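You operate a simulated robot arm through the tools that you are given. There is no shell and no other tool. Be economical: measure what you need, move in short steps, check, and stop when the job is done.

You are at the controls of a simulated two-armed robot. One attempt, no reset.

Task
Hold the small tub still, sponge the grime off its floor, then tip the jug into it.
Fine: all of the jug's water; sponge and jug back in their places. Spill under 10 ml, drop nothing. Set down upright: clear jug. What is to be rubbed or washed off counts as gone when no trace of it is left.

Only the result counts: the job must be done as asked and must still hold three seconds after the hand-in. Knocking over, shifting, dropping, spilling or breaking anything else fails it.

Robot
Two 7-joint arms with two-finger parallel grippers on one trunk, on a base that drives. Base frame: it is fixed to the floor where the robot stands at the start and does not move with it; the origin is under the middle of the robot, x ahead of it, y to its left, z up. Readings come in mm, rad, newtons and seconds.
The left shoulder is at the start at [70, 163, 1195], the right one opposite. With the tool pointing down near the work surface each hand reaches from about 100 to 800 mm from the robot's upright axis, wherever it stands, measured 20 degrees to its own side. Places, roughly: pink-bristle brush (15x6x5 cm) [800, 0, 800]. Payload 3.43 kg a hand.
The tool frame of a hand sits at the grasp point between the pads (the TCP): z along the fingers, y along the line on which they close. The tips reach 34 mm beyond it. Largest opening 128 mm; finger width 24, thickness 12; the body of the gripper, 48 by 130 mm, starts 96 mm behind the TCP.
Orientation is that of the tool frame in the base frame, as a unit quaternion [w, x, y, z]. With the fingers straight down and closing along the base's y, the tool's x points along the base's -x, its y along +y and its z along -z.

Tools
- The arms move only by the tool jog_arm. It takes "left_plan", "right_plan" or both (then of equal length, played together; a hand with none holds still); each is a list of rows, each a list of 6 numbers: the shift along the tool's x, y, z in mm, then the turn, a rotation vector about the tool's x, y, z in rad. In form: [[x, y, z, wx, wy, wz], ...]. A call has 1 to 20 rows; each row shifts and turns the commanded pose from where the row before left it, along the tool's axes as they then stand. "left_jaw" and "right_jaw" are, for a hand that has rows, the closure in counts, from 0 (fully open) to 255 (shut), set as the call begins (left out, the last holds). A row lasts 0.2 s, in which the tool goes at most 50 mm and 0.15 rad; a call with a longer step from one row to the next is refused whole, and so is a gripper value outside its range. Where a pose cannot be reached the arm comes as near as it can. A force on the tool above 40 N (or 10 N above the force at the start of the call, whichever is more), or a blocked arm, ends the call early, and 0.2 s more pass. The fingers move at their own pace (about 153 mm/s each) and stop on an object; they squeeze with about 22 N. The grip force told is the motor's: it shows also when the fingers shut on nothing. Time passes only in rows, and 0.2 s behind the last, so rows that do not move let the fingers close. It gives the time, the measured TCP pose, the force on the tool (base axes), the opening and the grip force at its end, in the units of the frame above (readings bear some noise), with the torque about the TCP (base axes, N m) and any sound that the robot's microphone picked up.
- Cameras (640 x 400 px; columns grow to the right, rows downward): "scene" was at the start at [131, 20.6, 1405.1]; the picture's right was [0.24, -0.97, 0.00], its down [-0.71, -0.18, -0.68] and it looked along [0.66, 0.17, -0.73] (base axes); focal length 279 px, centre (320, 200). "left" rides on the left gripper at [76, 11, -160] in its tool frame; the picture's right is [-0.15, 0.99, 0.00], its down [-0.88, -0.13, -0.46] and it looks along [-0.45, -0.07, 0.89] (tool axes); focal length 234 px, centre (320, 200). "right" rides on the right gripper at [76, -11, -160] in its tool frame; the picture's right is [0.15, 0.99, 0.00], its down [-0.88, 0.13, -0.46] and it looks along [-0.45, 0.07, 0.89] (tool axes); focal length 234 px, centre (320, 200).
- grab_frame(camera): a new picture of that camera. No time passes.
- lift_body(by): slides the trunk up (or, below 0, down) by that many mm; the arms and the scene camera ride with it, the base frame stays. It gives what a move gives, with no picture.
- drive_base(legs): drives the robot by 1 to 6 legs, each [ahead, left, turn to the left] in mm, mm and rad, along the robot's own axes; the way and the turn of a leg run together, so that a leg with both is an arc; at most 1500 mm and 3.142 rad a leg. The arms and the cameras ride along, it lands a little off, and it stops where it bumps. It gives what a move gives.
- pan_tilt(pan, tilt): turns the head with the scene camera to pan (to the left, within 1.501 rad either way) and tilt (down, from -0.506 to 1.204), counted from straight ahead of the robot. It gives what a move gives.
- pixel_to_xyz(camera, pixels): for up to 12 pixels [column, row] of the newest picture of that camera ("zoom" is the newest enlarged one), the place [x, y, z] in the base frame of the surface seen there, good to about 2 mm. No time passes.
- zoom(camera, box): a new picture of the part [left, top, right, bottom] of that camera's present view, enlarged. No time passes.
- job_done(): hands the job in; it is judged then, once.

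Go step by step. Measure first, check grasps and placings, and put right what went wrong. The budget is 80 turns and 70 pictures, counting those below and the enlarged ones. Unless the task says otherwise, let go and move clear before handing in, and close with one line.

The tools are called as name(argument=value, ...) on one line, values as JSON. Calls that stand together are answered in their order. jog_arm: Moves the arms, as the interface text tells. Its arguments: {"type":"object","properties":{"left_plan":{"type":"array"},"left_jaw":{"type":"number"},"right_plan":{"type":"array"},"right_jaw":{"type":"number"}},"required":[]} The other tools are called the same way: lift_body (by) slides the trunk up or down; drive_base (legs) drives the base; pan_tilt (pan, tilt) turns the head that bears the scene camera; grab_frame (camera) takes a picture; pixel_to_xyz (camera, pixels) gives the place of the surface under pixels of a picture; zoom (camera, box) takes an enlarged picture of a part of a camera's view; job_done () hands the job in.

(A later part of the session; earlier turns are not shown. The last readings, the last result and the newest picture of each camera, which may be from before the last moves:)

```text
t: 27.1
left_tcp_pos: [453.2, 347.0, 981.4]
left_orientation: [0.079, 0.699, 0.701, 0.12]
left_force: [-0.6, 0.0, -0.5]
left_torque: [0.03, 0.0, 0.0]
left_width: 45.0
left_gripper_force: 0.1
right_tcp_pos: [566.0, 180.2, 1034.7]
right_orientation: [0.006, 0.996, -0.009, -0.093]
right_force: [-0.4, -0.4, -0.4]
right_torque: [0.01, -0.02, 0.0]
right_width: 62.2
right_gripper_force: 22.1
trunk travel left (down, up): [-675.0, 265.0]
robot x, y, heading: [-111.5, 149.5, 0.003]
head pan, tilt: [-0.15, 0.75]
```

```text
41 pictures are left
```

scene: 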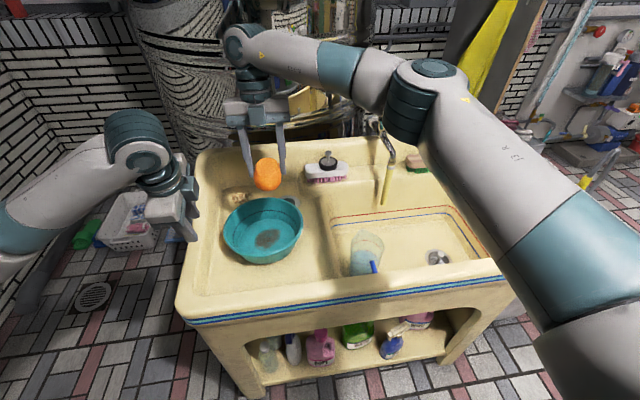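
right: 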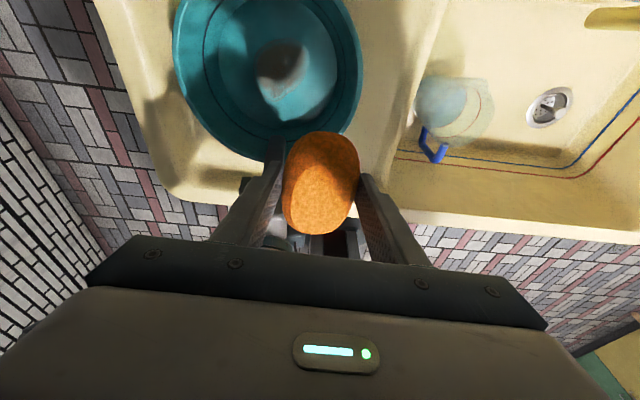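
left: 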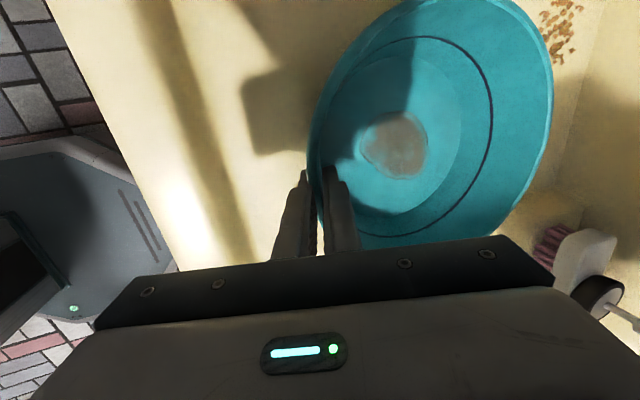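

The right hand now sits over the tub at height. I'll bring the left hand back to the same hold pose, open.

jog_arm(left_plan=[[-37.7, -9.1, 10.5, 0, 0, 0], [-37.7, -9.1, 10.5, 0, 0, 0], [-37.7, -9.1, 10.5, 0, 0, 0], [-37.7, -9.1, 10.5, 0, 0, 0], [0, 0, 32, 0, 0, 0], [0, 0, 32, 0, 0, 0], [0, 0, 18, 0, 0, 0], [0, 0, 16, 0, 0, 0], [0, 0, 0, 0, 0, 0]])

grab_frame(camera="left")

pixel_to_xyz(camera="left", pixels=[[320, 120], [325, 100], [335, 80], [400, 100], [420, 140], [380, 110], [350, 100], [544, 60]])

```text
t: 29.1
left_tcp_pos: [461.2, 204.2, 826.6]
left_orientation: [0.079, 0.698, 0.701, 0.119]
left_force: [-0.9, 0.6, -0.1]
left_torque: [0.01, 0.01, -0.02]
left_width: 45.2
left_gripper_force: 0.0
right_tcp_pos: [567.3, 179.0, 1034.2]
right_orientation: [0.006, 0.996, -0.01, -0.093]
right_force: [-1.1, 0.1, 0.1]
right_torque: [-0.02, 0.0, 0.0]
right_width: 62.0
right_gripper_force: 22.4
trunk travel left (down, up): [-675.0, 265.0]
robot x, y, heading: [-111.4, 146.4, -0.004]
head pan, tilt: [-0.15, 0.75]
```

```text
40 pictures are left
```

left: 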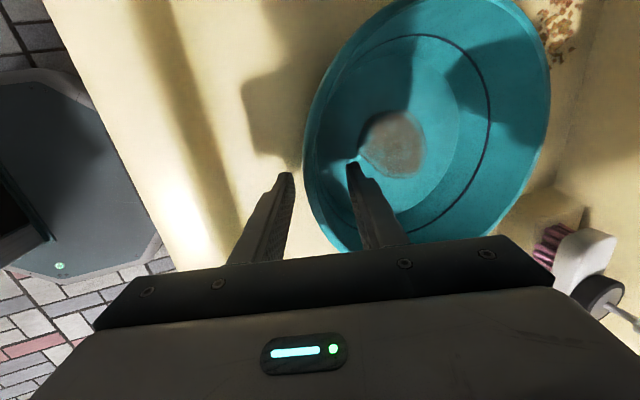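

```text
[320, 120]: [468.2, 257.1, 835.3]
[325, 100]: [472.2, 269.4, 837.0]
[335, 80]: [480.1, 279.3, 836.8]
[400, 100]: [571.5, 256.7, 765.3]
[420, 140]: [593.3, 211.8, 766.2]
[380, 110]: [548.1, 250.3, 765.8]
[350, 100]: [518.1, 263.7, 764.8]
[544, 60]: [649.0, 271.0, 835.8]
```

The fingers straddle the wall as before with no force. I'll close.

jog_arm(left_plan=[[0, -1, 0, 0, 0, 0], [0, 0, 0, 0, 0, 0], [0, 0, 0, 0, 0, 0], [0, 0, 0, 0, 0, 0]], left_jaw=255)

grab_frame(camera="left")

pixel_to_xyz(camera="left", pixels=[[350, 100], [440, 100], [380, 170], [400, 175], [420, 140], [358, 145], [428, 145], [393, 110], [393, 180], [393, 145], [544, 60], [320, 120]])

```text
t: 30.1
left_tcp_pos: [460.8, 203.4, 825.4]
left_orientation: [0.079, 0.698, 0.702, 0.118]
left_force: [0.9, 1.1, 1.3]
left_torque: [-0.24, -0.24, 0.08]
left_width: 6.2
left_gripper_force: 22.1
right_tcp_pos: [567.3, 179.9, 1032.9]
right_orientation: [0.005, 0.996, -0.01, -0.093]
right_force: [0.0, 0.0, -0.7]
right_torque: [0.06, 0.02, -0.01]
right_width: 61.9
right_gripper_force: 22.2
trunk travel left (down, up): [-675.0, 265.0]
robot x, y, heading: [-112.4, 147.5, 0.003]
head pan, tilt: [-0.15, 0.75]
```

```text
39 pictures are left
```

left: 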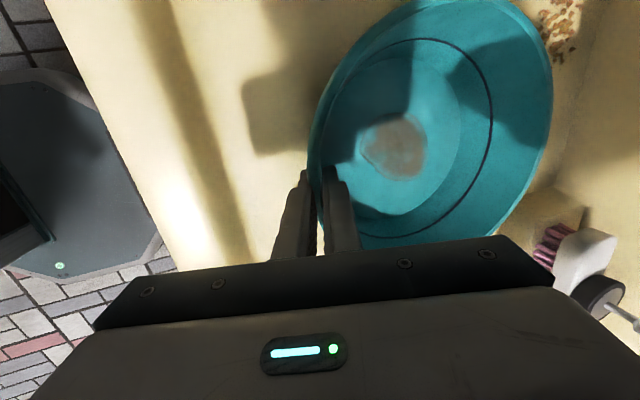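

```text
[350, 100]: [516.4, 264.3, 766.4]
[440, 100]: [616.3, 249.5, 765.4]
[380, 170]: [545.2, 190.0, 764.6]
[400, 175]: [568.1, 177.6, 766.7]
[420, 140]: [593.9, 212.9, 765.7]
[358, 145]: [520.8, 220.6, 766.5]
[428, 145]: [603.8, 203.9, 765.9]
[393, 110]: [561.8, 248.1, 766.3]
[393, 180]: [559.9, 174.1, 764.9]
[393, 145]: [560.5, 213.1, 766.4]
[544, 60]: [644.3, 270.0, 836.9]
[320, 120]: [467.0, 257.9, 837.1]
```

The tub is held level (floor 766), with the grime spanning x 521–604, y 174–249. I'll lower the sponge to about 45 mm above the floor.

jog_arm(right_plan=[[7, -6.6, 33.8, 0, 0, 0], [7, -6.6, 33.8, 0, 0, 0], [7, -6.6, 33.8, 0, 0, 0], [7, -6.6, 33.8, 0, 0, 0], [7, -6.6, 33.8, 0, 0, 0], [0, 0, 0, 0, 0, 0]])

grab_frame(camera="right")

grab_frame(camera="scene")

```text
t: 31.5
left_tcp_pos: [460.5, 202.8, 826.5]
left_orientation: [0.078, 0.699, 0.701, 0.119]
left_force: [0.3, 0.4, 2.8]
left_torque: [-0.27, -0.31, -0.04]
left_width: 6.0
left_gripper_force: 21.7
right_tcp_pos: [570.4, 208.9, 859.8]
right_orientation: [0.006, 0.996, -0.01, -0.094]
right_force: [-0.5, 0.5, 0.3]
right_torque: [0.02, 0.0, 0.02]
right_width: 62.1
right_gripper_force: 22.3
trunk travel left (down, up): [-675.0, 265.0]
robot x, y, heading: [-110.0, 150.5, 0.003]
head pan, tilt: [-0.15, 0.75]
```

```text
38 pictures are left
```

right: 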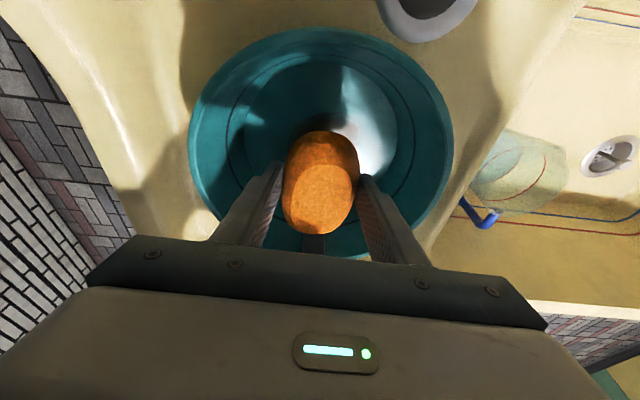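

```text
37 pictures are left
```

scene: 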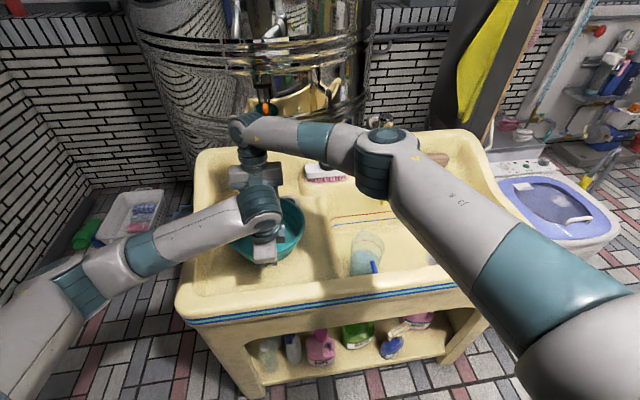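

The sponge is over the grime with clear space to the left hand. I'll lower it to gentle contact.

jog_arm(right_plan=[[3.7, -0.5, 19.7, 0, 0, 0], [3.3, 0, 17.7, 0, 0, 0], [0.9, 0, 4.9, 0, 0, 0], [0.4, 0, 2, 0, 0, 0], [0, 0, 0, 0, 0, 0]])

```text
t: 32.7
left_tcp_pos: [460.3, 204.2, 827.4]
left_orientation: [0.079, 0.698, 0.702, 0.119]
left_force: [0.0, -0.6, 2.8]
left_torque: [-0.32, -0.31, -0.02]
left_width: 6.3
left_gripper_force: 22.1
right_tcp_pos: [570.4, 209.2, 816.0]
right_orientation: [0.006, 0.996, -0.01, -0.093]
right_force: [1.2, -0.6, 0.2]
right_torque: [0.0, -0.01, -0.01]
right_width: 62.2
right_gripper_force: 21.7
trunk travel left (down, up): [-675.0, 265.0]
robot x, y, heading: [-111.4, 149.8, 0.004]
head pan, tilt: [-0.15, 0.75]
```

jog_arm(right_plan=[[0.3, 0, 1.5, 0, 0, 0], [0.3, 0, 1.5, 0, 0, 0], [0, 0, 0, 0, 0, 0]])

```text
t: 33.5
left_tcp_pos: [459.6, 202.7, 826.4]
left_orientation: [0.078, 0.698, 0.702, 0.119]
left_force: [2.9, -1.4, -1.6]
left_torque: [-0.53, -0.2, 0.01]
left_width: 6.2
left_gripper_force: 21.3
right_tcp_pos: [569.3, 209.6, 813.3]
right_orientation: [0.006, 0.996, -0.009, -0.093]
right_force: [-1.6, -0.5, 10.7]
right_torque: [-0.26, 0.33, -0.02]
right_width: 62.0
right_gripper_force: 21.7
trunk travel left (down, up): [-675.0, 265.0]
robot x, y, heading: [-110.2, 150.6, 0.002]
head pan, tilt: [-0.15, 0.75]
```

Contact is made with 10.7 N of press. I'll rub: strokes ±24 mm in y at three x offsets.

jog_arm(right_plan=[[0, -12, 0, 0, 0, 0], [0, -12, 0, 0, 0, 0], [0, 12, 0, 0, 0, 0], [0, 12, 0, 0, 0, 0], [0, 12, 0, 0, 0, 0], [0, 12, 0, 0, 0, 0], [11.8, 0, -2.2, 0, 0, 0], [0, -12, 0, 0, 0, 0], [0, -12, 0, 0, 0, 0], [0, -12, 0, 0, 0, 0], [0, -12, 0, 0, 0, 0], [-11.8, 0, 2.2, 0, 0, 0], [-11.8, 0, 2.2, 0, 0, 0], [0, 12, 0, 0, 0, 0], [0, 12, 0, 0, 0, 0], [0, 12, 0, 0, 0, 0], [0, 12, 0, 0, 0, 0], [11.8, 0, -2.2, 0, 0, 0], [0, -12, 0, 0, 0, 0], [0, -12, 0, 0, 0, 0]])

grab_frame(camera="left")

```text
t: 37.7
left_tcp_pos: [460.3, 203.6, 826.4]
left_orientation: [0.079, 0.699, 0.701, 0.118]
left_force: [0.4, 0.9, 0.2]
left_torque: [-0.15, -0.25, 0.05]
left_width: 6.1
left_gripper_force: 21.9
right_tcp_pos: [570.5, 208.9, 813.4]
right_orientation: [0.007, 0.996, -0.01, -0.094]
right_force: [-0.2, -0.6, 2.7]
right_torque: [-0.08, 0.06, 0.0]
right_width: 61.8
right_gripper_force: 22.0
trunk travel left (down, up): [-675.0, 265.0]
robot x, y, heading: [-111.7, 148.5, 0.002]
head pan, tilt: [-0.15, 0.75]
```

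```text
36 pictures are left
```

left: 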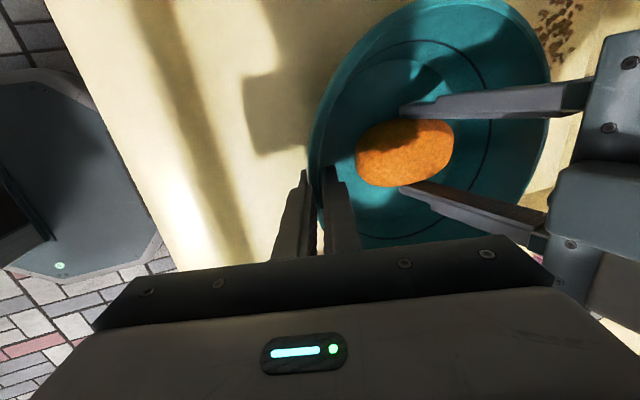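

Press has dropped to 2.7 N. I'll press 1.5 mm more and make a second pass with wider x coverage.

jog_arm(right_plan=[[0.3, 0, 1.5, 0, 0, 0], [0, -13, 0, 0, 0, 0], [0, -13, 0, 0, 0, 0], [0, 13, 0, 0, 0, 0], [0, 13, 0, 0, 0, 0], [0, 13, 0, 0, 0, 0], [0, 13, 0, 0, 0, 0], [14.7, 0, -2.8, 0, 0, 0], [0, -13, 0, 0, 0, 0], [0, -13, 0, 0, 0, 0], [0, -13, 0, 0, 0, 0], [0, -13, 0, 0, 0, 0], [-14.7, 0, 2.8, 0, 0, 0], [-14.7, 0, 2.8, 0, 0, 0], [0, 13, 0, 0, 0, 0], [0, 13, 0, 0, 0, 0], [0, 13, 0, 0, 0, 0], [0, 13, 0, 0, 0, 0], [14.7, 0, -2.8, 0, 0, 0], [0, -26, 0, 0, 0, 0]])

jog_arm(right_plan=[[-3.7, 0, -19.7, 0, 0, 0], [-5, 0, -27, 0, 0, 0], [-7, 0, -38, 0, 0, 0], [-7, 0, -38, 0, 0, 0], [0, 20, -40, 0, 0, 0], [0, 40, 0, 0, 0, 0], [0, 40, 0, 0, 0, 0], [0, 40, 0, 0, 0, 0]])

zoom(camera="left", box=[290, 0, 570, 260])

```text
t: 41.9
left_tcp_pos: [459.4, 205.6, 826.2]
left_orientation: [0.078, 0.698, 0.702, 0.12]
left_force: [1.0, 6.1, -8.0]
left_torque: [0.38, 0.02, 0.38]
left_width: 6.1
left_gripper_force: 22.4
right_tcp_pos: [570.4, 208.7, 810.4]
right_orientation: [0.008, 0.996, -0.011, -0.093]
right_force: [0.7, -7.2, 20.1]
right_torque: [-0.79, 0.21, 0.11]
right_width: 62.1
right_gripper_force: 22.0
trunk travel left (down, up): [-675.0, 265.0]
robot x, y, heading: [-113.1, 148.3, -0.003]
head pan, tilt: [-0.15, 0.75]
```

```text
t: 43.7
left_tcp_pos: [460.2, 202.1, 827.2]
left_orientation: [0.078, 0.698, 0.701, 0.12]
left_force: [0.1, -0.3, 2.2]
left_torque: [-0.2, -0.26, -0.02]
left_width: 6.2
left_gripper_force: 21.8
right_tcp_pos: [576.0, 69.8, 975.9]
right_orientation: [0.006, 0.996, -0.009, -0.094]
right_force: [0.1, 0.5, 0.2]
right_torque: [0.03, -0.02, -0.01]
right_width: 62.2
right_gripper_force: 22.0
trunk travel left (down, up): [-675.0, 265.0]
robot x, y, heading: [-110.9, 148.2, -0.001]
head pan, tilt: [-0.15, 0.75]
```

```text
1.54 times, centred on (430, 130) of left
```

zoom: 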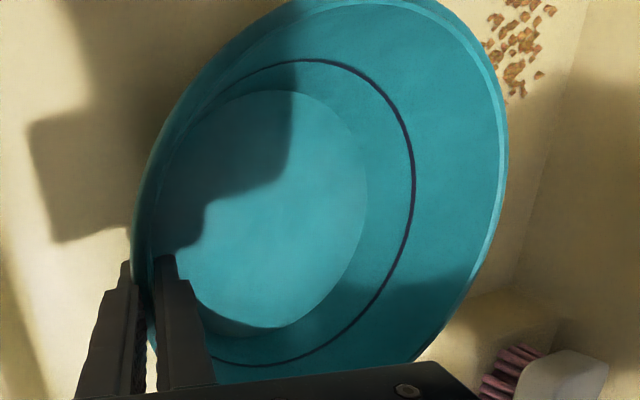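

The tub floor now looks clean. I'll inspect it closer for faint traces.

zoom(camera="left", box=[340, 40, 470, 150])

zoom(camera="left", box=[340, 110, 470, 220])

zoom(camera="right", box=[0, 0, 400, 260])

```text
3.64 times, centred on (405, 95) of left
```

zoom: 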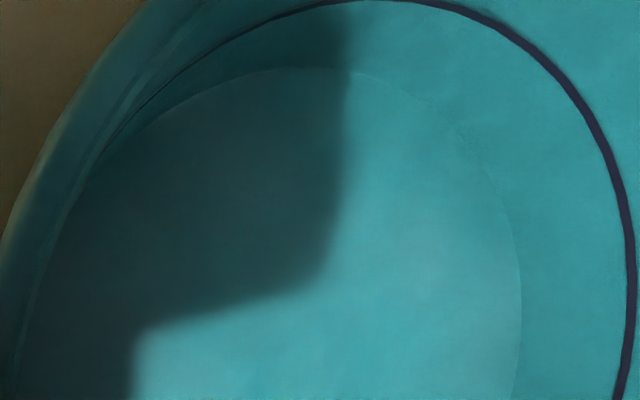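

```text
3.64 times, centred on (405, 165) of left
```

zoom: 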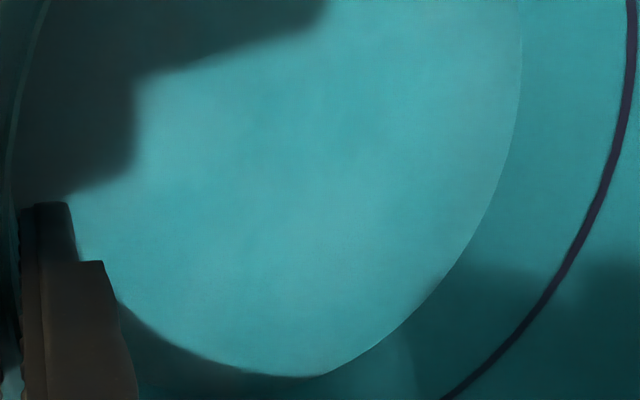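

```text
1.54 times, centred on (200, 130) of right
```

zoom: 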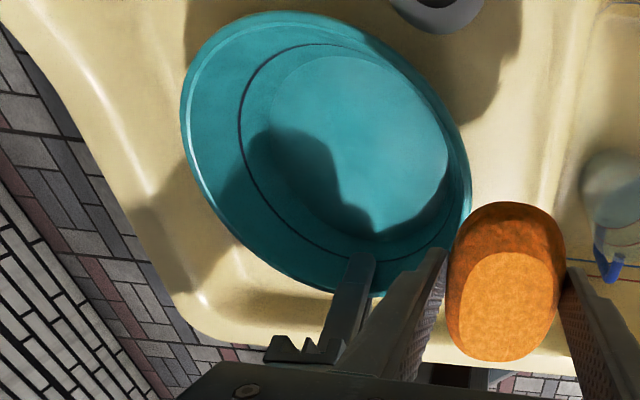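

The floor is clean with no trace in either view. I'll release the tub, withdraw the left hand, turn the right hand back to the sponge-grasp yaw and raise it.

jog_arm(left_plan=[[0, 0, 0, 0, 0, 0], [0, 0, 0, 0, 0, 0], [0, 0, 0, 0, 0, 0], [0, 0, -15, 0, 0, 0], [0, 0, -25, 0, 0, 0], [0, 0, -40, 0, 0, 0], [0, 0, -40, 0, 0, 0], [0, 0, -40, 0, 0, 0], [0, 0, 0, 0, 0, 0], [0, 0, 0, 0, 0, 0], [0, 0, 0, 0, 0, 0], [0, 0, 0, 0, 0, 0], [0, 0, 0, 0, 0, 0]], left_jaw=165, right_plan=[[-5.5, 0, -29.5, 0, 0, 0], [-5.5, 0, -29.5, 0, 0, 0], [0, 0, 0, -0.0271, 0.0014, -0.14], [0, 0, 0, -0.0271, 0.0014, -0.14], [0, 0, 0, -0.0271, 0.0014, -0.14], [0, 0, 0, -0.0271, 0.0014, -0.14], [0, 0, 0, -0.0271, 0.0014, -0.14], [0, 0, 0, -0.0271, 0.0014, -0.14], [0, 0, 0, -0.0271, 0.0014, -0.14], [0, 0, 0, -0.0271, 0.0014, -0.14], [0, 0, 0, -0.0271, 0.0014, -0.14], [0, 0, 0, -0.0271, 0.0014, -0.14], [0, 0, 0, -0.0271, 0.0014, -0.14]])

grab_frame(camera="scene")

```text
t: 46.5
left_tcp_pos: [416.6, 195.0, 979.8]
left_orientation: [0.079, 0.698, 0.701, 0.119]
left_force: [0.5, 0.6, -0.4]
left_torque: [-0.01, 0.02, 0.0]
left_width: 45.4
left_gripper_force: 0.0
right_tcp_pos: [575.2, 73.1, 1037.0]
right_orientation: [0.073, 0.71, 0.697, -0.064]
right_force: [-0.5, 1.2, -0.2]
right_torque: [0.03, -0.05, 0.0]
right_width: 62.1
right_gripper_force: 22.0
trunk travel left (down, up): [-675.0, 265.0]
robot x, y, heading: [-114.4, 148.1, 0.001]
head pan, tilt: [-0.15, 0.75]
```

```text
31 pictures are left
```

scene: 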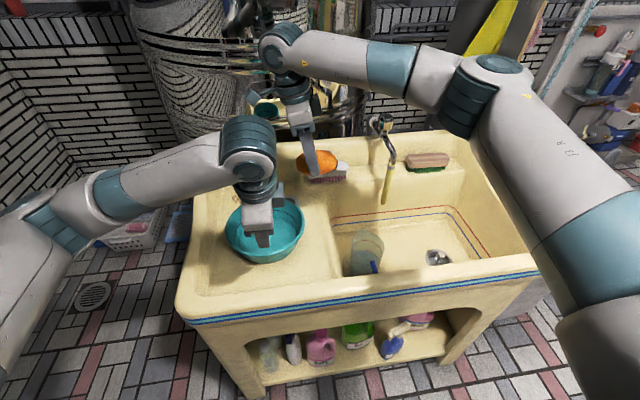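

Both hands are clear. I'll drive back to the starting base position for the sponge return.

drive_base(legs=[[0, -148, 0], [113, 0, 0]])

jog_arm(right_plan=[[0, 0, 0, 0, 0, 0]])

grab_frame(camera="right")

```text
t: 48.7
left_tcp_pos: [531.4, 49.2, 979.6]
left_orientation: [0.078, 0.698, 0.702, 0.119]
left_force: [0.5, 0.1, 1.0]
left_torque: [-0.01, -0.01, -0.01]
left_width: 45.0
left_gripper_force: 0.1
right_tcp_pos: [689.5, -72.1, 1037.0]
right_orientation: [0.074, 0.71, 0.697, -0.065]
right_force: [0.4, 0.0, -0.2]
right_torque: [-0.01, 0.0, -0.04]
right_width: 62.1
right_gripper_force: 21.9
trunk travel left (down, up): [-675.0, 265.0]
robot x, y, heading: [3.4, 1.4, 0.005]
head pan, tilt: [-0.15, 0.75]
```

```text
t: 49.1
left_tcp_pos: [529.6, 49.1, 979.0]
left_orientation: [0.079, 0.698, 0.702, 0.121]
left_force: [0.1, 0.3, -0.4]
left_torque: [0.0, -0.01, -0.02]
left_width: 45.2
left_gripper_force: 0.1
right_tcp_pos: [688.7, -73.4, 1038.1]
right_orientation: [0.074, 0.711, 0.697, -0.064]
right_force: [1.1, -0.9, -0.9]
right_torque: [0.0, -0.01, -0.01]
right_width: 62.1
right_gripper_force: 21.7
trunk travel left (down, up): [-675.0, 265.0]
robot x, y, heading: [2.9, 3.2, 0.005]
head pan, tilt: [-0.15, 0.75]
```

```text
30 pictures are left
```

right: 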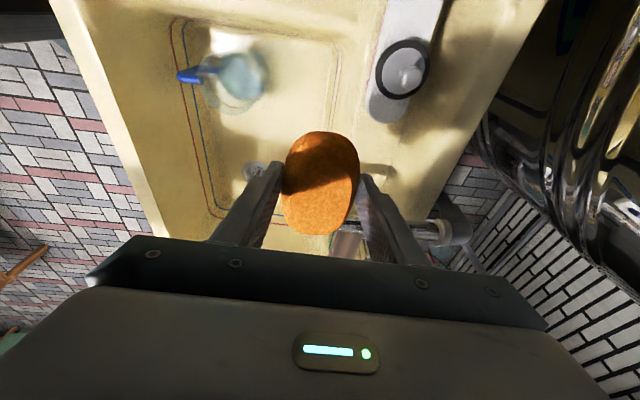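

The base is back at the start. I'll correct the slight yaw and move the sponge to the point I lifted it through, then down most of the way.

jog_arm(right_plan=[[0, 0, 0, 0, 0, -0.019], [-4.1, 30, 15.8, 0, 0, 0], [-4.1, 30, 15.8, 0, 0, 0], [-4.1, 30, 15.8, 0, 0, 0], [0, 0, 0, 0, 0, 0]])

```text
t: 50.3
left_tcp_pos: [531.1, 47.8, 979.1]
left_orientation: [0.079, 0.698, 0.702, 0.119]
left_force: [-0.6, -0.4, -0.6]
left_torque: [0.0, 0.0, 0.01]
left_width: 45.1
left_gripper_force: 0.1
right_tcp_pos: [779.8, -94.3, 995.3]
right_orientation: [0.073, 0.704, 0.704, -0.065]
right_force: [-0.3, 1.0, -0.3]
right_torque: [0.0, 0.0, 0.03]
right_width: 62.0
right_gripper_force: 22.2
trunk travel left (down, up): [-675.0, 265.0]
robot x, y, heading: [5.2, 1.5, 0.002]
head pan, tilt: [-0.15, 0.75]
```

jog_arm(right_plan=[[-0.3, -0.4, 40, 0, 0, 0], [-0.3, -0.4, 40, 0, 0, 0], [-0.3, -0.3, 40, 0, 0, 0], [0, 0, 20, 0, 0, 0], [0, 0, 0, 0, 0, 0]])

grab_frame(camera="right")

```text
t: 51.5
left_tcp_pos: [530.8, 49.9, 978.7]
left_orientation: [0.079, 0.698, 0.702, 0.118]
left_force: [-0.2, 0.3, -0.4]
left_torque: [0.0, -0.01, 0.01]
left_width: 45.0
left_gripper_force: 0.1
right_tcp_pos: [780.5, -121.3, 856.1]
right_orientation: [0.073, 0.704, 0.704, -0.065]
right_force: [-0.9, -0.1, -0.6]
right_torque: [0.02, -0.01, -0.03]
right_width: 62.3
right_gripper_force: 22.3
trunk travel left (down, up): [-675.0, 265.0]
robot x, y, heading: [0.5, 1.1, 0.005]
head pan, tilt: [-0.15, 0.75]
```

```text
29 pictures are left
```

right: 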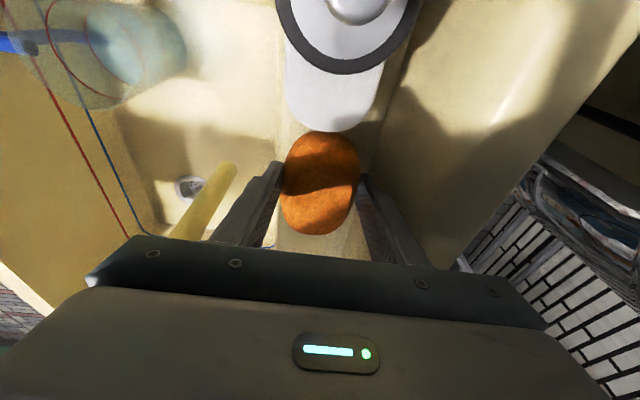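

The sponge is about 7 mm above the ledge. I'll lower it in small steps until it touches.

jog_arm(right_plan=[[-1.5, -1, 3, 0, 0, 0], [0, 0, 2.5, 0, 0, 0], [0, 0, 1.3, 0, 0, 0], [0, 0, 0, 0, 0, 0]])

```text
t: 52.5
left_tcp_pos: [531.5, 48.1, 977.4]
left_orientation: [0.079, 0.698, 0.702, 0.118]
left_force: [0.2, 0.0, 0.5]
left_torque: [0.01, -0.01, 0.0]
left_width: 45.3
left_gripper_force: 0.0
right_tcp_pos: [780.1, -126.1, 850.4]
right_orientation: [0.073, 0.705, 0.703, -0.066]
right_force: [-0.2, 0.1, 0.4]
right_torque: [0.04, 0.0, 0.0]
right_width: 62.3
right_gripper_force: 22.4
trunk travel left (down, up): [-675.0, 265.0]
robot x, y, heading: [4.0, 2.0, 0.001]
head pan, tilt: [-0.15, 0.75]
```

jog_arm(right_plan=[[0, -1, 1.3, 0, 0, 0], [0, 0, 1.3, 0, 0, 0], [0, 0, 0, 0, 0, 0]])

```text
t: 53.3
left_tcp_pos: [530.9, 49.6, 977.8]
left_orientation: [0.078, 0.698, 0.702, 0.119]
left_force: [-0.3, 0.7, 0.5]
left_torque: [0.03, 0.01, -0.01]
left_width: 45.5
left_gripper_force: 0.1
right_tcp_pos: [778.5, -124.1, 847.3]
right_orientation: [0.073, 0.704, 0.704, -0.066]
right_force: [0.1, 0.1, 0.1]
right_torque: [0.01, 0.01, 0.0]
right_width: 62.0
right_gripper_force: 22.6
trunk travel left (down, up): [-675.0, 265.0]
robot x, y, heading: [2.1, 7.4, -0.0]
head pan, tilt: [-0.15, 0.75]
```

jog_arm(right_plan=[[0, 0, 1.2, 0, 0, 0], [0, 0, 1.2, 0, 0, 0], [0, 0, 0, 0, 0, 0]])

```text
t: 54.1
left_tcp_pos: [531.2, 48.5, 978.9]
left_orientation: [0.079, 0.698, 0.702, 0.12]
left_force: [0.1, 0.1, -0.2]
left_torque: [0.0, -0.03, 0.03]
left_width: 45.3
left_gripper_force: 0.1
right_tcp_pos: [778.8, -124.3, 846.6]
right_orientation: [0.073, 0.703, 0.704, -0.065]
right_force: [2.1, -0.1, 6.2]
right_torque: [0.02, -0.19, 0.0]
right_width: 62.2
right_gripper_force: 22.5
trunk travel left (down, up): [-675.0, 265.0]
robot x, y, heading: [5.8, 1.4, 0.001]
head pan, tilt: [-0.15, 0.75]
```

The sponge touches the ledge (6 N). I'll open slightly and withdraw along the tool axis.

jog_arm(right_plan=[[0, 0, 0, 0, 0, 0], [0, 0, 0, 0, 0, 0], [0, 0, -15, 0, 0, 0], [0, 0, -30, 0, 0, 0], [0, 0, -40, 0, 0, 0], [0, 0, -40, 0, 0, 0], [0, 0, -40, 0, 0, 0]], right_jaw=114)

grab_frame(camera="right")

pixel_to_xyz(camera="right", pixels=[[318, 148], [318, 120], [318, 175], [302, 148], [334, 148]])

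```text
t: 55.7
left_tcp_pos: [529.5, 49.6, 979.2]
left_orientation: [0.079, 0.698, 0.702, 0.119]
left_force: [0.4, 0.1, -0.1]
left_torque: [0.02, -0.05, -0.01]
left_width: 45.3
left_gripper_force: 0.2
right_tcp_pos: [776.0, -93.2, 1009.7]
right_orientation: [0.073, 0.704, 0.704, -0.065]
right_force: [-0.2, 0.3, 0.5]
right_torque: [0.0, 0.0, -0.03]
right_width: 70.8
right_gripper_force: 0.1
trunk travel left (down, up): [-675.0, 265.0]
robot x, y, heading: [2.8, 3.5, 0.003]
head pan, tilt: [-0.15, 0.75]
```

```text
28 pictures are left
```

right: 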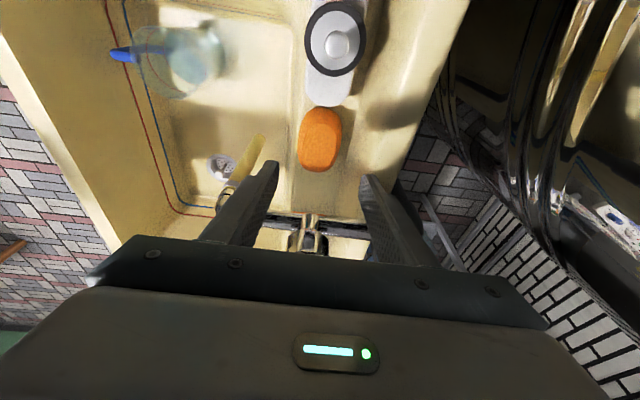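

```text
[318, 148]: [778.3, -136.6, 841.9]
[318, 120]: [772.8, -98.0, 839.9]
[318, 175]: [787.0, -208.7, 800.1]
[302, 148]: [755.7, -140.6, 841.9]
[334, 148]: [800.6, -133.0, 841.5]
```

The sponge is back in its place, lying flat with its top at z=842. Next is the jug: I'll move the left arm aside, bring the right hand back to straight-down with closing along y, then shift the base left for a better pouring reach.

jog_arm(right_plan=[[0, -42, -10, 0, 0, 0], [0, -42, -10, 0, 0, 0], [0, -42, -10, 0, 0, 0], [0, -42, -10, 0, 0, 0], [0, -42, -10, 0, 0, 0], [0, -42, -10, 0, 0, 0], [0, 0, 0, 0, 0.098, 0], [0, 0, 0, 0, 0.098, 0], [0, 0, 0, 0, 0, -0.1428], [0, 0, 0, 0, 0, -0.1428], [0, 0, 0, 0, 0, -0.1428], [0, 0, 0, 0, 0, -0.1428], [0, 0, 0, 0, 0, -0.1428], [0, 0, 0, 0, 0, -0.1428], [0, 0, 0, 0, 0, -0.1428], [0, 0, 0, 0, 0, -0.1428], [0, 0, 0, 0, 0, -0.1428], [0, 0, 0, 0, 0, -0.1428], [0, 0, 0, 0, 0, -0.1428]], right_jaw=128, left_plan=[[45, 0, -10, 0, 0, 0], [45, 0, -10, 0, 0, 0], [45, 0, -10, 0, 0, 0], [45, 0, -10, 0, 0, 0], [45, 0, -10, 0, 0, 0], [45, 0, -10, 0, 0, 0], [0, 0, 0, 0, 0, 0], [0, 0, 0, 0, 0, 0], [0, 0, 0, 0, 0, 0], [0, 0, 0, 0, 0, 0], [0, 0, 0, 0, 0, 0], [0, 0, 0, 0, 0, 0], [0, 0, 0, 0, 0, 0], [0, 0, 0, 0, 0, 0], [0, 0, 0, 0, 0, 0], [0, 0, 0, 0, 0, 0], [0, 0, 0, 0, 0, 0], [0, 0, 0, 0, 0, 0], [0, 0, 0, 0, 0, 0]])

drive_base(legs=[[0, 150, 0], [-30, 0, 0]])

pan_tilt(pan=-0.3, tilt=0.85)

grab_frame(camera="right")

grab_frame(camera="scene")

```text
t: 59.7
left_tcp_pos: [511.3, 318.6, 1050.5]
left_orientation: [0.078, 0.698, 0.702, 0.119]
left_force: [-0.4, -0.7, -0.1]
left_torque: [0.01, 0.01, 0.01]
left_width: 45.3
left_gripper_force: 0.0
right_tcp_pos: [525.7, -80.3, 1064.3]
right_orientation: [0.005, -0.001, 1.0, 0.001]
right_force: [-0.6, 0.0, -0.3]
right_torque: [0.0, -0.01, 0.02]
right_width: 63.6
right_gripper_force: 0.0
trunk travel left (down, up): [-675.0, 265.0]
robot x, y, heading: [2.8, -1.7, 0.006]
head pan, tilt: [-0.15, 0.75]
```

```text
t: 61.5
left_tcp_pos: [486.6, 465.1, 1049.6]
left_orientation: [0.078, 0.699, 0.701, 0.118]
left_force: [0.2, -0.3, 0.1]
left_torque: [0.01, 0.07, 0.0]
left_width: 45.3
left_gripper_force: 0.0
right_tcp_pos: [498.7, 67.0, 1062.2]
right_orientation: [0.003, 0.002, 1.0, 0.001]
right_force: [0.1, -0.5, -0.1]
right_torque: [0.03, 0.05, -0.01]
right_width: 63.7
right_gripper_force: 0.1
trunk travel left (down, up): [-675.0, 265.0]
robot x, y, heading: [-25.4, 153.1, -0.002]
head pan, tilt: [-0.15, 0.75]
```

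```text
t: 62.2
left_tcp_pos: [483.3, 466.0, 1051.3]
left_orientation: [0.079, 0.699, 0.7, 0.12]
left_force: [-0.5, -0.3, 0.6]
left_torque: [0.0, 0.01, 0.01]
left_width: 45.3
left_gripper_force: 0.1
right_tcp_pos: [496.1, 66.8, 1064.9]
right_orientation: [0.006, 0.001, 1.0, 0.001]
right_force: [-0.9, 0.2, 1.2]
right_torque: [0.0, -0.03, 0.03]
right_width: 63.8
right_gripper_force: 0.0
trunk travel left (down, up): [-675.0, 265.0]
robot x, y, heading: [-23.5, 150.7, -0.005]
head pan, tilt: [-0.3, 0.85]
```

```text
27 pictures are left
```

right: 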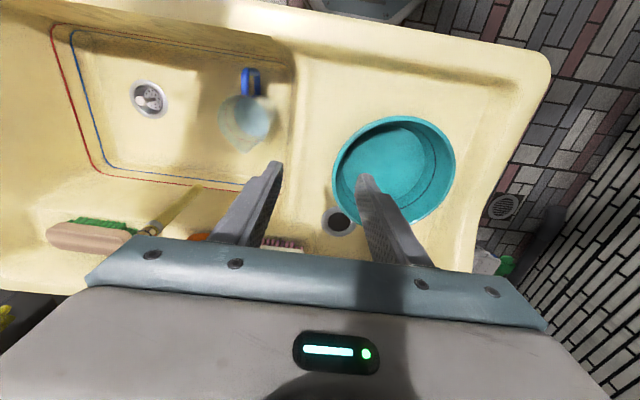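

```text
26 pictures are left
```

scene: 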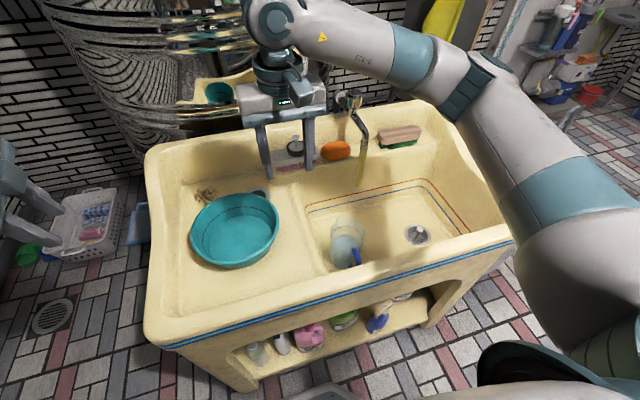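

The tub looks clean from above too. I'll move the right hand above the jug handle at z≈880 and look.

jog_arm(right_plan=[[11, -25.5, 30.8, 0, 0, 0], [11, -25.5, 30.8, 0, 0, 0], [11, -25.5, 30.8, 0, 0, 0], [11, -25.5, 30.8, 0, 0, 0], [11, -25.5, 30.8, 0, 0, 0], [11, -25.5, 30.8, 0, 0, 0], [0, 0, 0, 0, 0, 0]])

grab_frame(camera="right")

zoom(camera="right", box=[200, 40, 440, 240])

```text
t: 63.8
left_tcp_pos: [484.7, 465.9, 1050.8]
left_orientation: [0.079, 0.699, 0.701, 0.119]
left_force: [0.5, 0.0, 0.5]
left_torque: [-0.02, 0.04, -0.02]
left_width: 45.1
left_gripper_force: 0.0
right_tcp_pos: [431.5, -87.6, 876.5]
right_orientation: [0.004, 0.001, 1.0, 0.0]
right_force: [-0.1, 0.1, -0.5]
right_torque: [0.0, 0.01, -0.01]
right_width: 63.9
right_gripper_force: 0.2
trunk travel left (down, up): [-675.0, 265.0]
robot x, y, heading: [-28.7, 152.7, 0.001]
head pan, tilt: [-0.3, 0.85]
```

```text
25 pictures are left
```

right: 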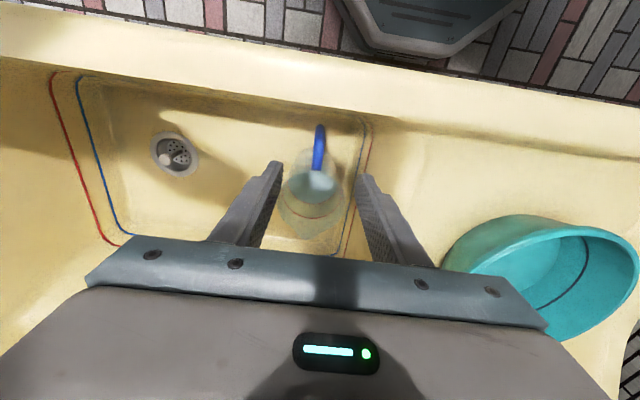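

```text
2.00 times, centred on (320, 140) of right
```

zoom: 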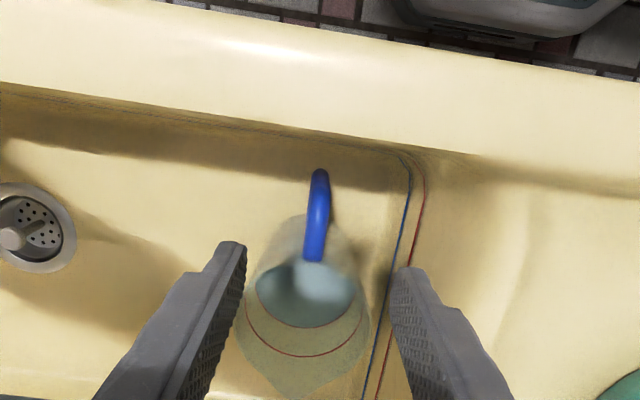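

The handle is visible at (319,150). I'll measure its ends, its width and the front wall.

pixel_to_xyz(camera="zoom", pixels=[[320, 172], [319, 190], [317, 215], [314, 240], [312, 258], [308, 215], [326, 215], [320, 160], [320, 150], [320, 130], [320, 120], [300, 300]])

pixel_to_xyz(camera="right", pixels=[[319, 60], [319, 80], [319, 95], [319, 105], [319, 115], [309, 240], [280, 210], [343, 210], [320, 185], [290, 175], [333, 175], [275, 200]])

```text
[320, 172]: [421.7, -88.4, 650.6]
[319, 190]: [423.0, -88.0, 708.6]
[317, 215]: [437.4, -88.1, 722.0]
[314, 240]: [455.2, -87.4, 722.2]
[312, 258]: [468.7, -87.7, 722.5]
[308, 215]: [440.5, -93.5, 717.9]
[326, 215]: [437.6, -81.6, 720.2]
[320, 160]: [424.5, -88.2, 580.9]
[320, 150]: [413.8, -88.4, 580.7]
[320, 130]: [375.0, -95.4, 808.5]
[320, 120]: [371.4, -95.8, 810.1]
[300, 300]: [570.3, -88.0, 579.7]
```

```text
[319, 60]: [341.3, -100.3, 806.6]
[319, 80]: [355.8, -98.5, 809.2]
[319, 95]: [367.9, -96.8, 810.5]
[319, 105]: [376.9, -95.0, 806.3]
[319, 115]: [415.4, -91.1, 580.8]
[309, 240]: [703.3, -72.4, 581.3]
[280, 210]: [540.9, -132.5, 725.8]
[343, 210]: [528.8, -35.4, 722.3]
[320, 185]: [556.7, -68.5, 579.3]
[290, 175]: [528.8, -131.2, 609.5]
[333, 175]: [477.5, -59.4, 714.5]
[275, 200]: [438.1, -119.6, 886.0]
```

The handle's top bar is at x 421–468, y=-88, z=722, and the body is about 97 mm wide, centred near [517,-86]. Gripping the handle would leave the weight 80 mm off to one side. I'll grip the body instead, from above between spout and handle, so the load stays centred. Next I open fully and move over it to check.

jog_arm(right_plan=[[-43, 0.8, 0, 0, 0, 0], [-43, 0.8, 0, 0, 0, 0], [0, 0, 40, 0, 0, 0], [0, 0, 40, 0, 0, 0], [0, 0, 0, 0, 0, 0]], right_jaw=0)

grab_frame(camera="right")

zoom(camera="scene", box=[260, 160, 460, 300])

```text
t: 65.0
left_tcp_pos: [484.8, 466.1, 1050.6]
left_orientation: [0.079, 0.699, 0.7, 0.119]
left_force: [0.5, 0.5, 0.0]
left_torque: [0.0, -0.02, 0.03]
left_width: 45.2
left_gripper_force: 0.0
right_tcp_pos: [517.9, -86.2, 798.6]
right_orientation: [0.005, 0.001, 1.0, 0.0]
right_force: [-0.6, -1.2, -1.5]
right_torque: [-0.01, 0.0, -0.02]
right_width: 127.8
right_gripper_force: 0.0
trunk travel left (down, up): [-675.0, 265.0]
robot x, y, heading: [-24.9, 153.6, -0.002]
head pan, tilt: [-0.3, 0.85]
```

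```text
23 pictures are left
```

right: 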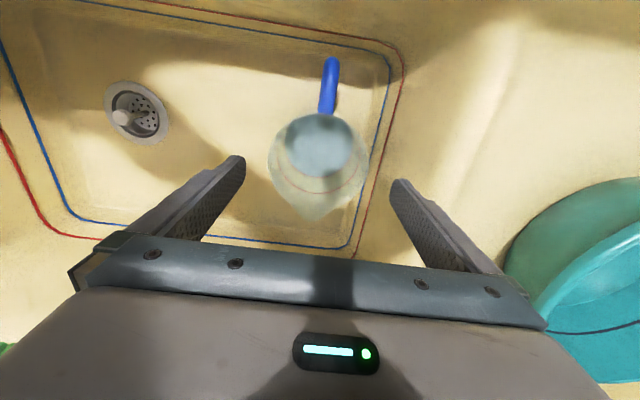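

```text
2.86 times, centred on (360, 230) of scene
```

zoom: 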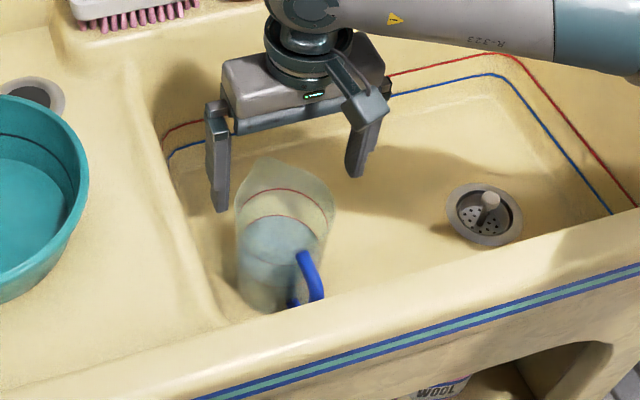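

pixel_to_xyz(camera="right", pixels=[[271, 160], [365, 160], [272, 165], [364, 165], [315, 215], [315, 210], [332, 100], [290, 205], [345, 195], [320, 140], [300, 140], [276, 170]])

pixel_to_xyz(camera="zoom", pixels=[[240, 210], [330, 205], [260, 165], [240, 280], [285, 240], [265, 300], [320, 250], [300, 175], [330, 190], [255, 180]])

```text
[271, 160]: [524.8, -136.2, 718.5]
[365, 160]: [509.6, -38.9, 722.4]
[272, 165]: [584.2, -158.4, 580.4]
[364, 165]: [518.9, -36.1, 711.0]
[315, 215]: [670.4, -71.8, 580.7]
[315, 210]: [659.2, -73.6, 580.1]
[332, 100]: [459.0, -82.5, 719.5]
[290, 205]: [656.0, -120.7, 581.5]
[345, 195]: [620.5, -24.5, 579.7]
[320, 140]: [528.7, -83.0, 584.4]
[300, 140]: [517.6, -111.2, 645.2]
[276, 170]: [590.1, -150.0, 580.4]
```

```text
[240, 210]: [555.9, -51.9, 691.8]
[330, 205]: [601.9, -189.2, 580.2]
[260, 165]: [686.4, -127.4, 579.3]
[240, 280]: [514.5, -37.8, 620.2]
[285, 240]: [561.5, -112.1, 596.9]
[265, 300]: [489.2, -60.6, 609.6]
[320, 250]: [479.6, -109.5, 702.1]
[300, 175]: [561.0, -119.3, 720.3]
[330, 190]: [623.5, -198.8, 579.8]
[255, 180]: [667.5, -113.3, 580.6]
```

The jug body is a straight cylinder, radius about 49, centred near [516,-87] with its rim at z≈730. I'll narrow the jaw to about 116 mm and descend to z≈664, watching forces.

jog_arm(right_plan=[[1.5, -0.8, 0, 0, 0, 0], [0, 0, 30, 0, 0, 0], [0, 0, 30, 0, 0, 0], [0, 0, 30, 0, 0, 0], [0, 0, 25, 0, 0, 0], [0, 0, 20, 0, 0, 0], [0, 0, 0, 0, 0, 0]], right_jaw=24)

grab_frame(camera="right")

```text
t: 66.6
left_tcp_pos: [484.6, 465.6, 1050.9]
left_orientation: [0.078, 0.699, 0.701, 0.119]
left_force: [-0.5, 0.0, -0.9]
left_torque: [-0.04, 0.02, 0.02]
left_width: 45.3
left_gripper_force: 0.0
right_tcp_pos: [519.4, -85.7, 665.6]
right_orientation: [0.004, 0.002, 1.0, 0.0]
right_force: [-0.3, 0.4, 0.0]
right_torque: [0.01, -0.03, -0.04]
right_width: 116.1
right_gripper_force: 0.1
trunk travel left (down, up): [-675.0, 265.0]
robot x, y, heading: [-25.1, 153.3, -0.002]
head pan, tilt: [-0.3, 0.85]
```

```text
21 pictures are left
```

right: 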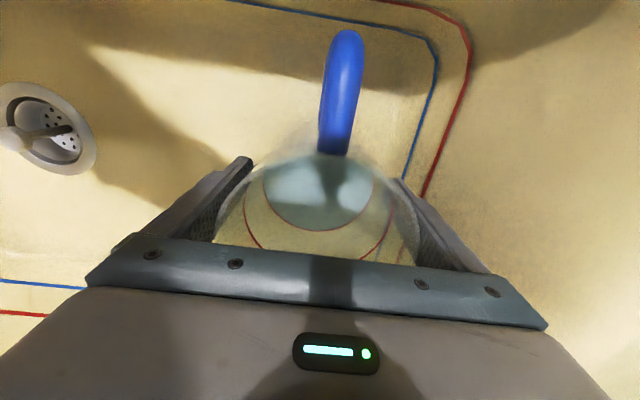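

The fingers straddle the jug without touching. I'll close on it.

jog_arm(right_plan=[[0, -0.5, 0, 0, 0, 0], [0, 0, 0, 0, 0, 0], [0, 0, 0, 0, 0, 0], [0, 0, 0, 0, 0, 0]], right_jaw=255)

grab_frame(camera="right")

```text
t: 67.6
left_tcp_pos: [485.2, 465.6, 1049.9]
left_orientation: [0.078, 0.699, 0.701, 0.119]
left_force: [-0.1, -0.1, 0.3]
left_torque: [-0.02, 0.02, 0.03]
left_width: 45.0
left_gripper_force: 0.0
right_tcp_pos: [518.6, -86.3, 665.7]
right_orientation: [0.005, 0.002, 1.0, -0.001]
right_force: [2.2, -3.9, 4.6]
right_torque: [0.13, -0.11, -0.07]
right_width: 101.1
right_gripper_force: 21.7
trunk travel left (down, up): [-675.0, 265.0]
robot x, y, heading: [-23.3, 148.4, -0.001]
head pan, tilt: [-0.3, 0.85]
```

```text
20 pictures are left
```

right: 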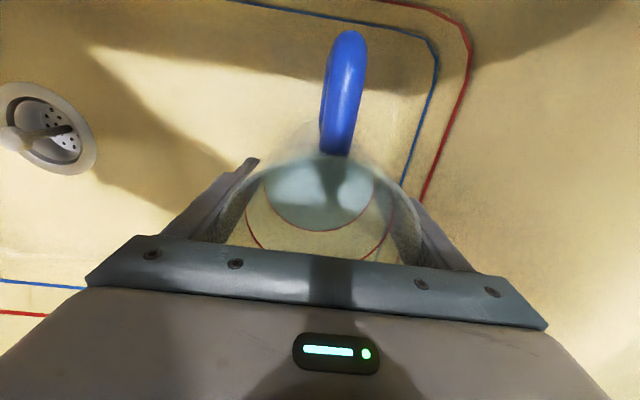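

The jug is gripped (101 mm, 22 N). I'll lift it gently 30 mm and check it holds.

jog_arm(right_plan=[[0, 0, -5, 0, 0, 0], [0, 0, -10, 0, 0, 0], [0, 0, -15, 0, 0, 0], [0, 0, 0, 0, 0, 0], [0, 0, 0, 0, 0, 0]])

zoom(camera="scene", box=[260, 140, 460, 300])

```text
t: 68.8
left_tcp_pos: [484.8, 465.3, 1050.6]
left_orientation: [0.078, 0.699, 0.701, 0.119]
left_force: [-0.1, 0.2, -0.2]
left_torque: [0.0, -0.03, 0.03]
left_width: 45.3
left_gripper_force: 0.1
right_tcp_pos: [518.9, -87.2, 693.8]
right_orientation: [0.005, 0.002, 1.0, 0.0]
right_force: [-0.1, -0.4, -4.9]
right_torque: [0.04, -0.01, -0.05]
right_width: 101.1
right_gripper_force: 22.1
trunk travel left (down, up): [-675.0, 265.0]
robot x, y, heading: [-27.5, 152.1, 0.0]
head pan, tilt: [-0.3, 0.85]
```

```text
2.50 times, centred on (360, 220) of scene
```

zoom: 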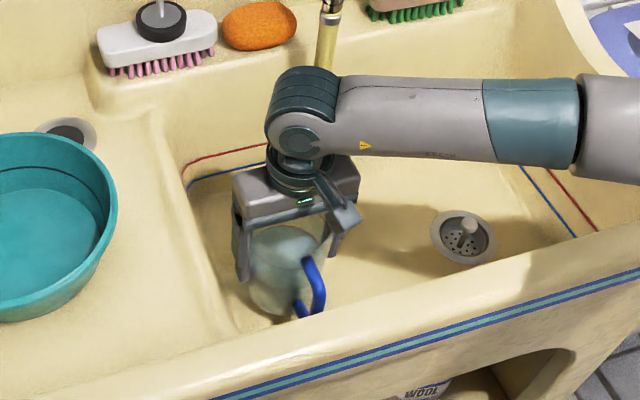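

It weighs about 4.9 N and hangs level. I'll lift to z≈1000 smoothly.

jog_arm(right_plan=[[0, 0, -10, 0, 0, 0], [0, 0, -18, 0, 0, 0], [0, 0, -25, 0, 0, 0], [0, 0, -30, 0, 0, 0], [0, 0, -30, 0, 0, 0], [0, 0, -30, 0, 0, 0], [0, 0, -30, 0, 0, 0], [0, 0, -30, 0, 0, 0], [0, 0, -30, 0, 0, 0], [0, 0, -30, 0, 0, 0], [0, 0, -25, 0, 0, 0], [0, 0, -15, 0, 0, 0], [0, 0, -7, 0, 0, 0], [0, 0, 0, 0, 0, 0]])

jog_arm(right_plan=[[0, 0, 0, 0, 0, 0.05], [0, 0, 0, 0, 0, 0.09], [0, 0, 0, 0, 0, 0.1], [0, 0, 0, 0, 0, 0.1], [0, 0, 0, 0, 0, 0.1], [0, 0, 0, 0, 0, 0.1], [0, 0, 0, 0, 0, 0.1], [0, 0, 0, 0, 0, 0.1], [0, 0, 0, 0, 0, 0.05], [0, 0, 0, 0, 0, 0]])

```text
t: 71.8
left_tcp_pos: [485.6, 465.5, 1051.7]
left_orientation: [0.079, 0.699, 0.7, 0.119]
left_force: [-0.1, -0.8, 0.0]
left_torque: [0.03, -0.01, -0.02]
left_width: 45.0
left_gripper_force: 0.0
right_tcp_pos: [514.9, -87.1, 1004.2]
right_orientation: [0.004, 0.002, 1.0, 0.0]
right_force: [0.5, -0.4, -5.3]
right_torque: [-0.05, 0.03, -0.01]
right_width: 101.0
right_gripper_force: 21.4
trunk travel left (down, up): [-675.0, 265.0]
robot x, y, heading: [-26.4, 153.1, -0.003]
head pan, tilt: [-0.3, 0.85]
```

```text
t: 74.0
left_tcp_pos: [485.0, 465.1, 1050.6]
left_orientation: [0.079, 0.698, 0.701, 0.119]
left_force: [-0.1, 0.5, 0.3]
left_torque: [0.01, -0.01, 0.0]
left_width: 45.2
left_gripper_force: 0.1
right_tcp_pos: [514.4, -86.2, 1004.4]
right_orientation: [0.005, 0.386, 0.922, 0.002]
right_force: [0.4, -0.7, -4.7]
right_torque: [0.03, 0.0, 0.02]
right_width: 101.0
right_gripper_force: 21.9
trunk travel left (down, up): [-675.0, 265.0]
robot x, y, heading: [-27.4, 150.9, -0.002]
head pan, tilt: [-0.3, 0.85]
```

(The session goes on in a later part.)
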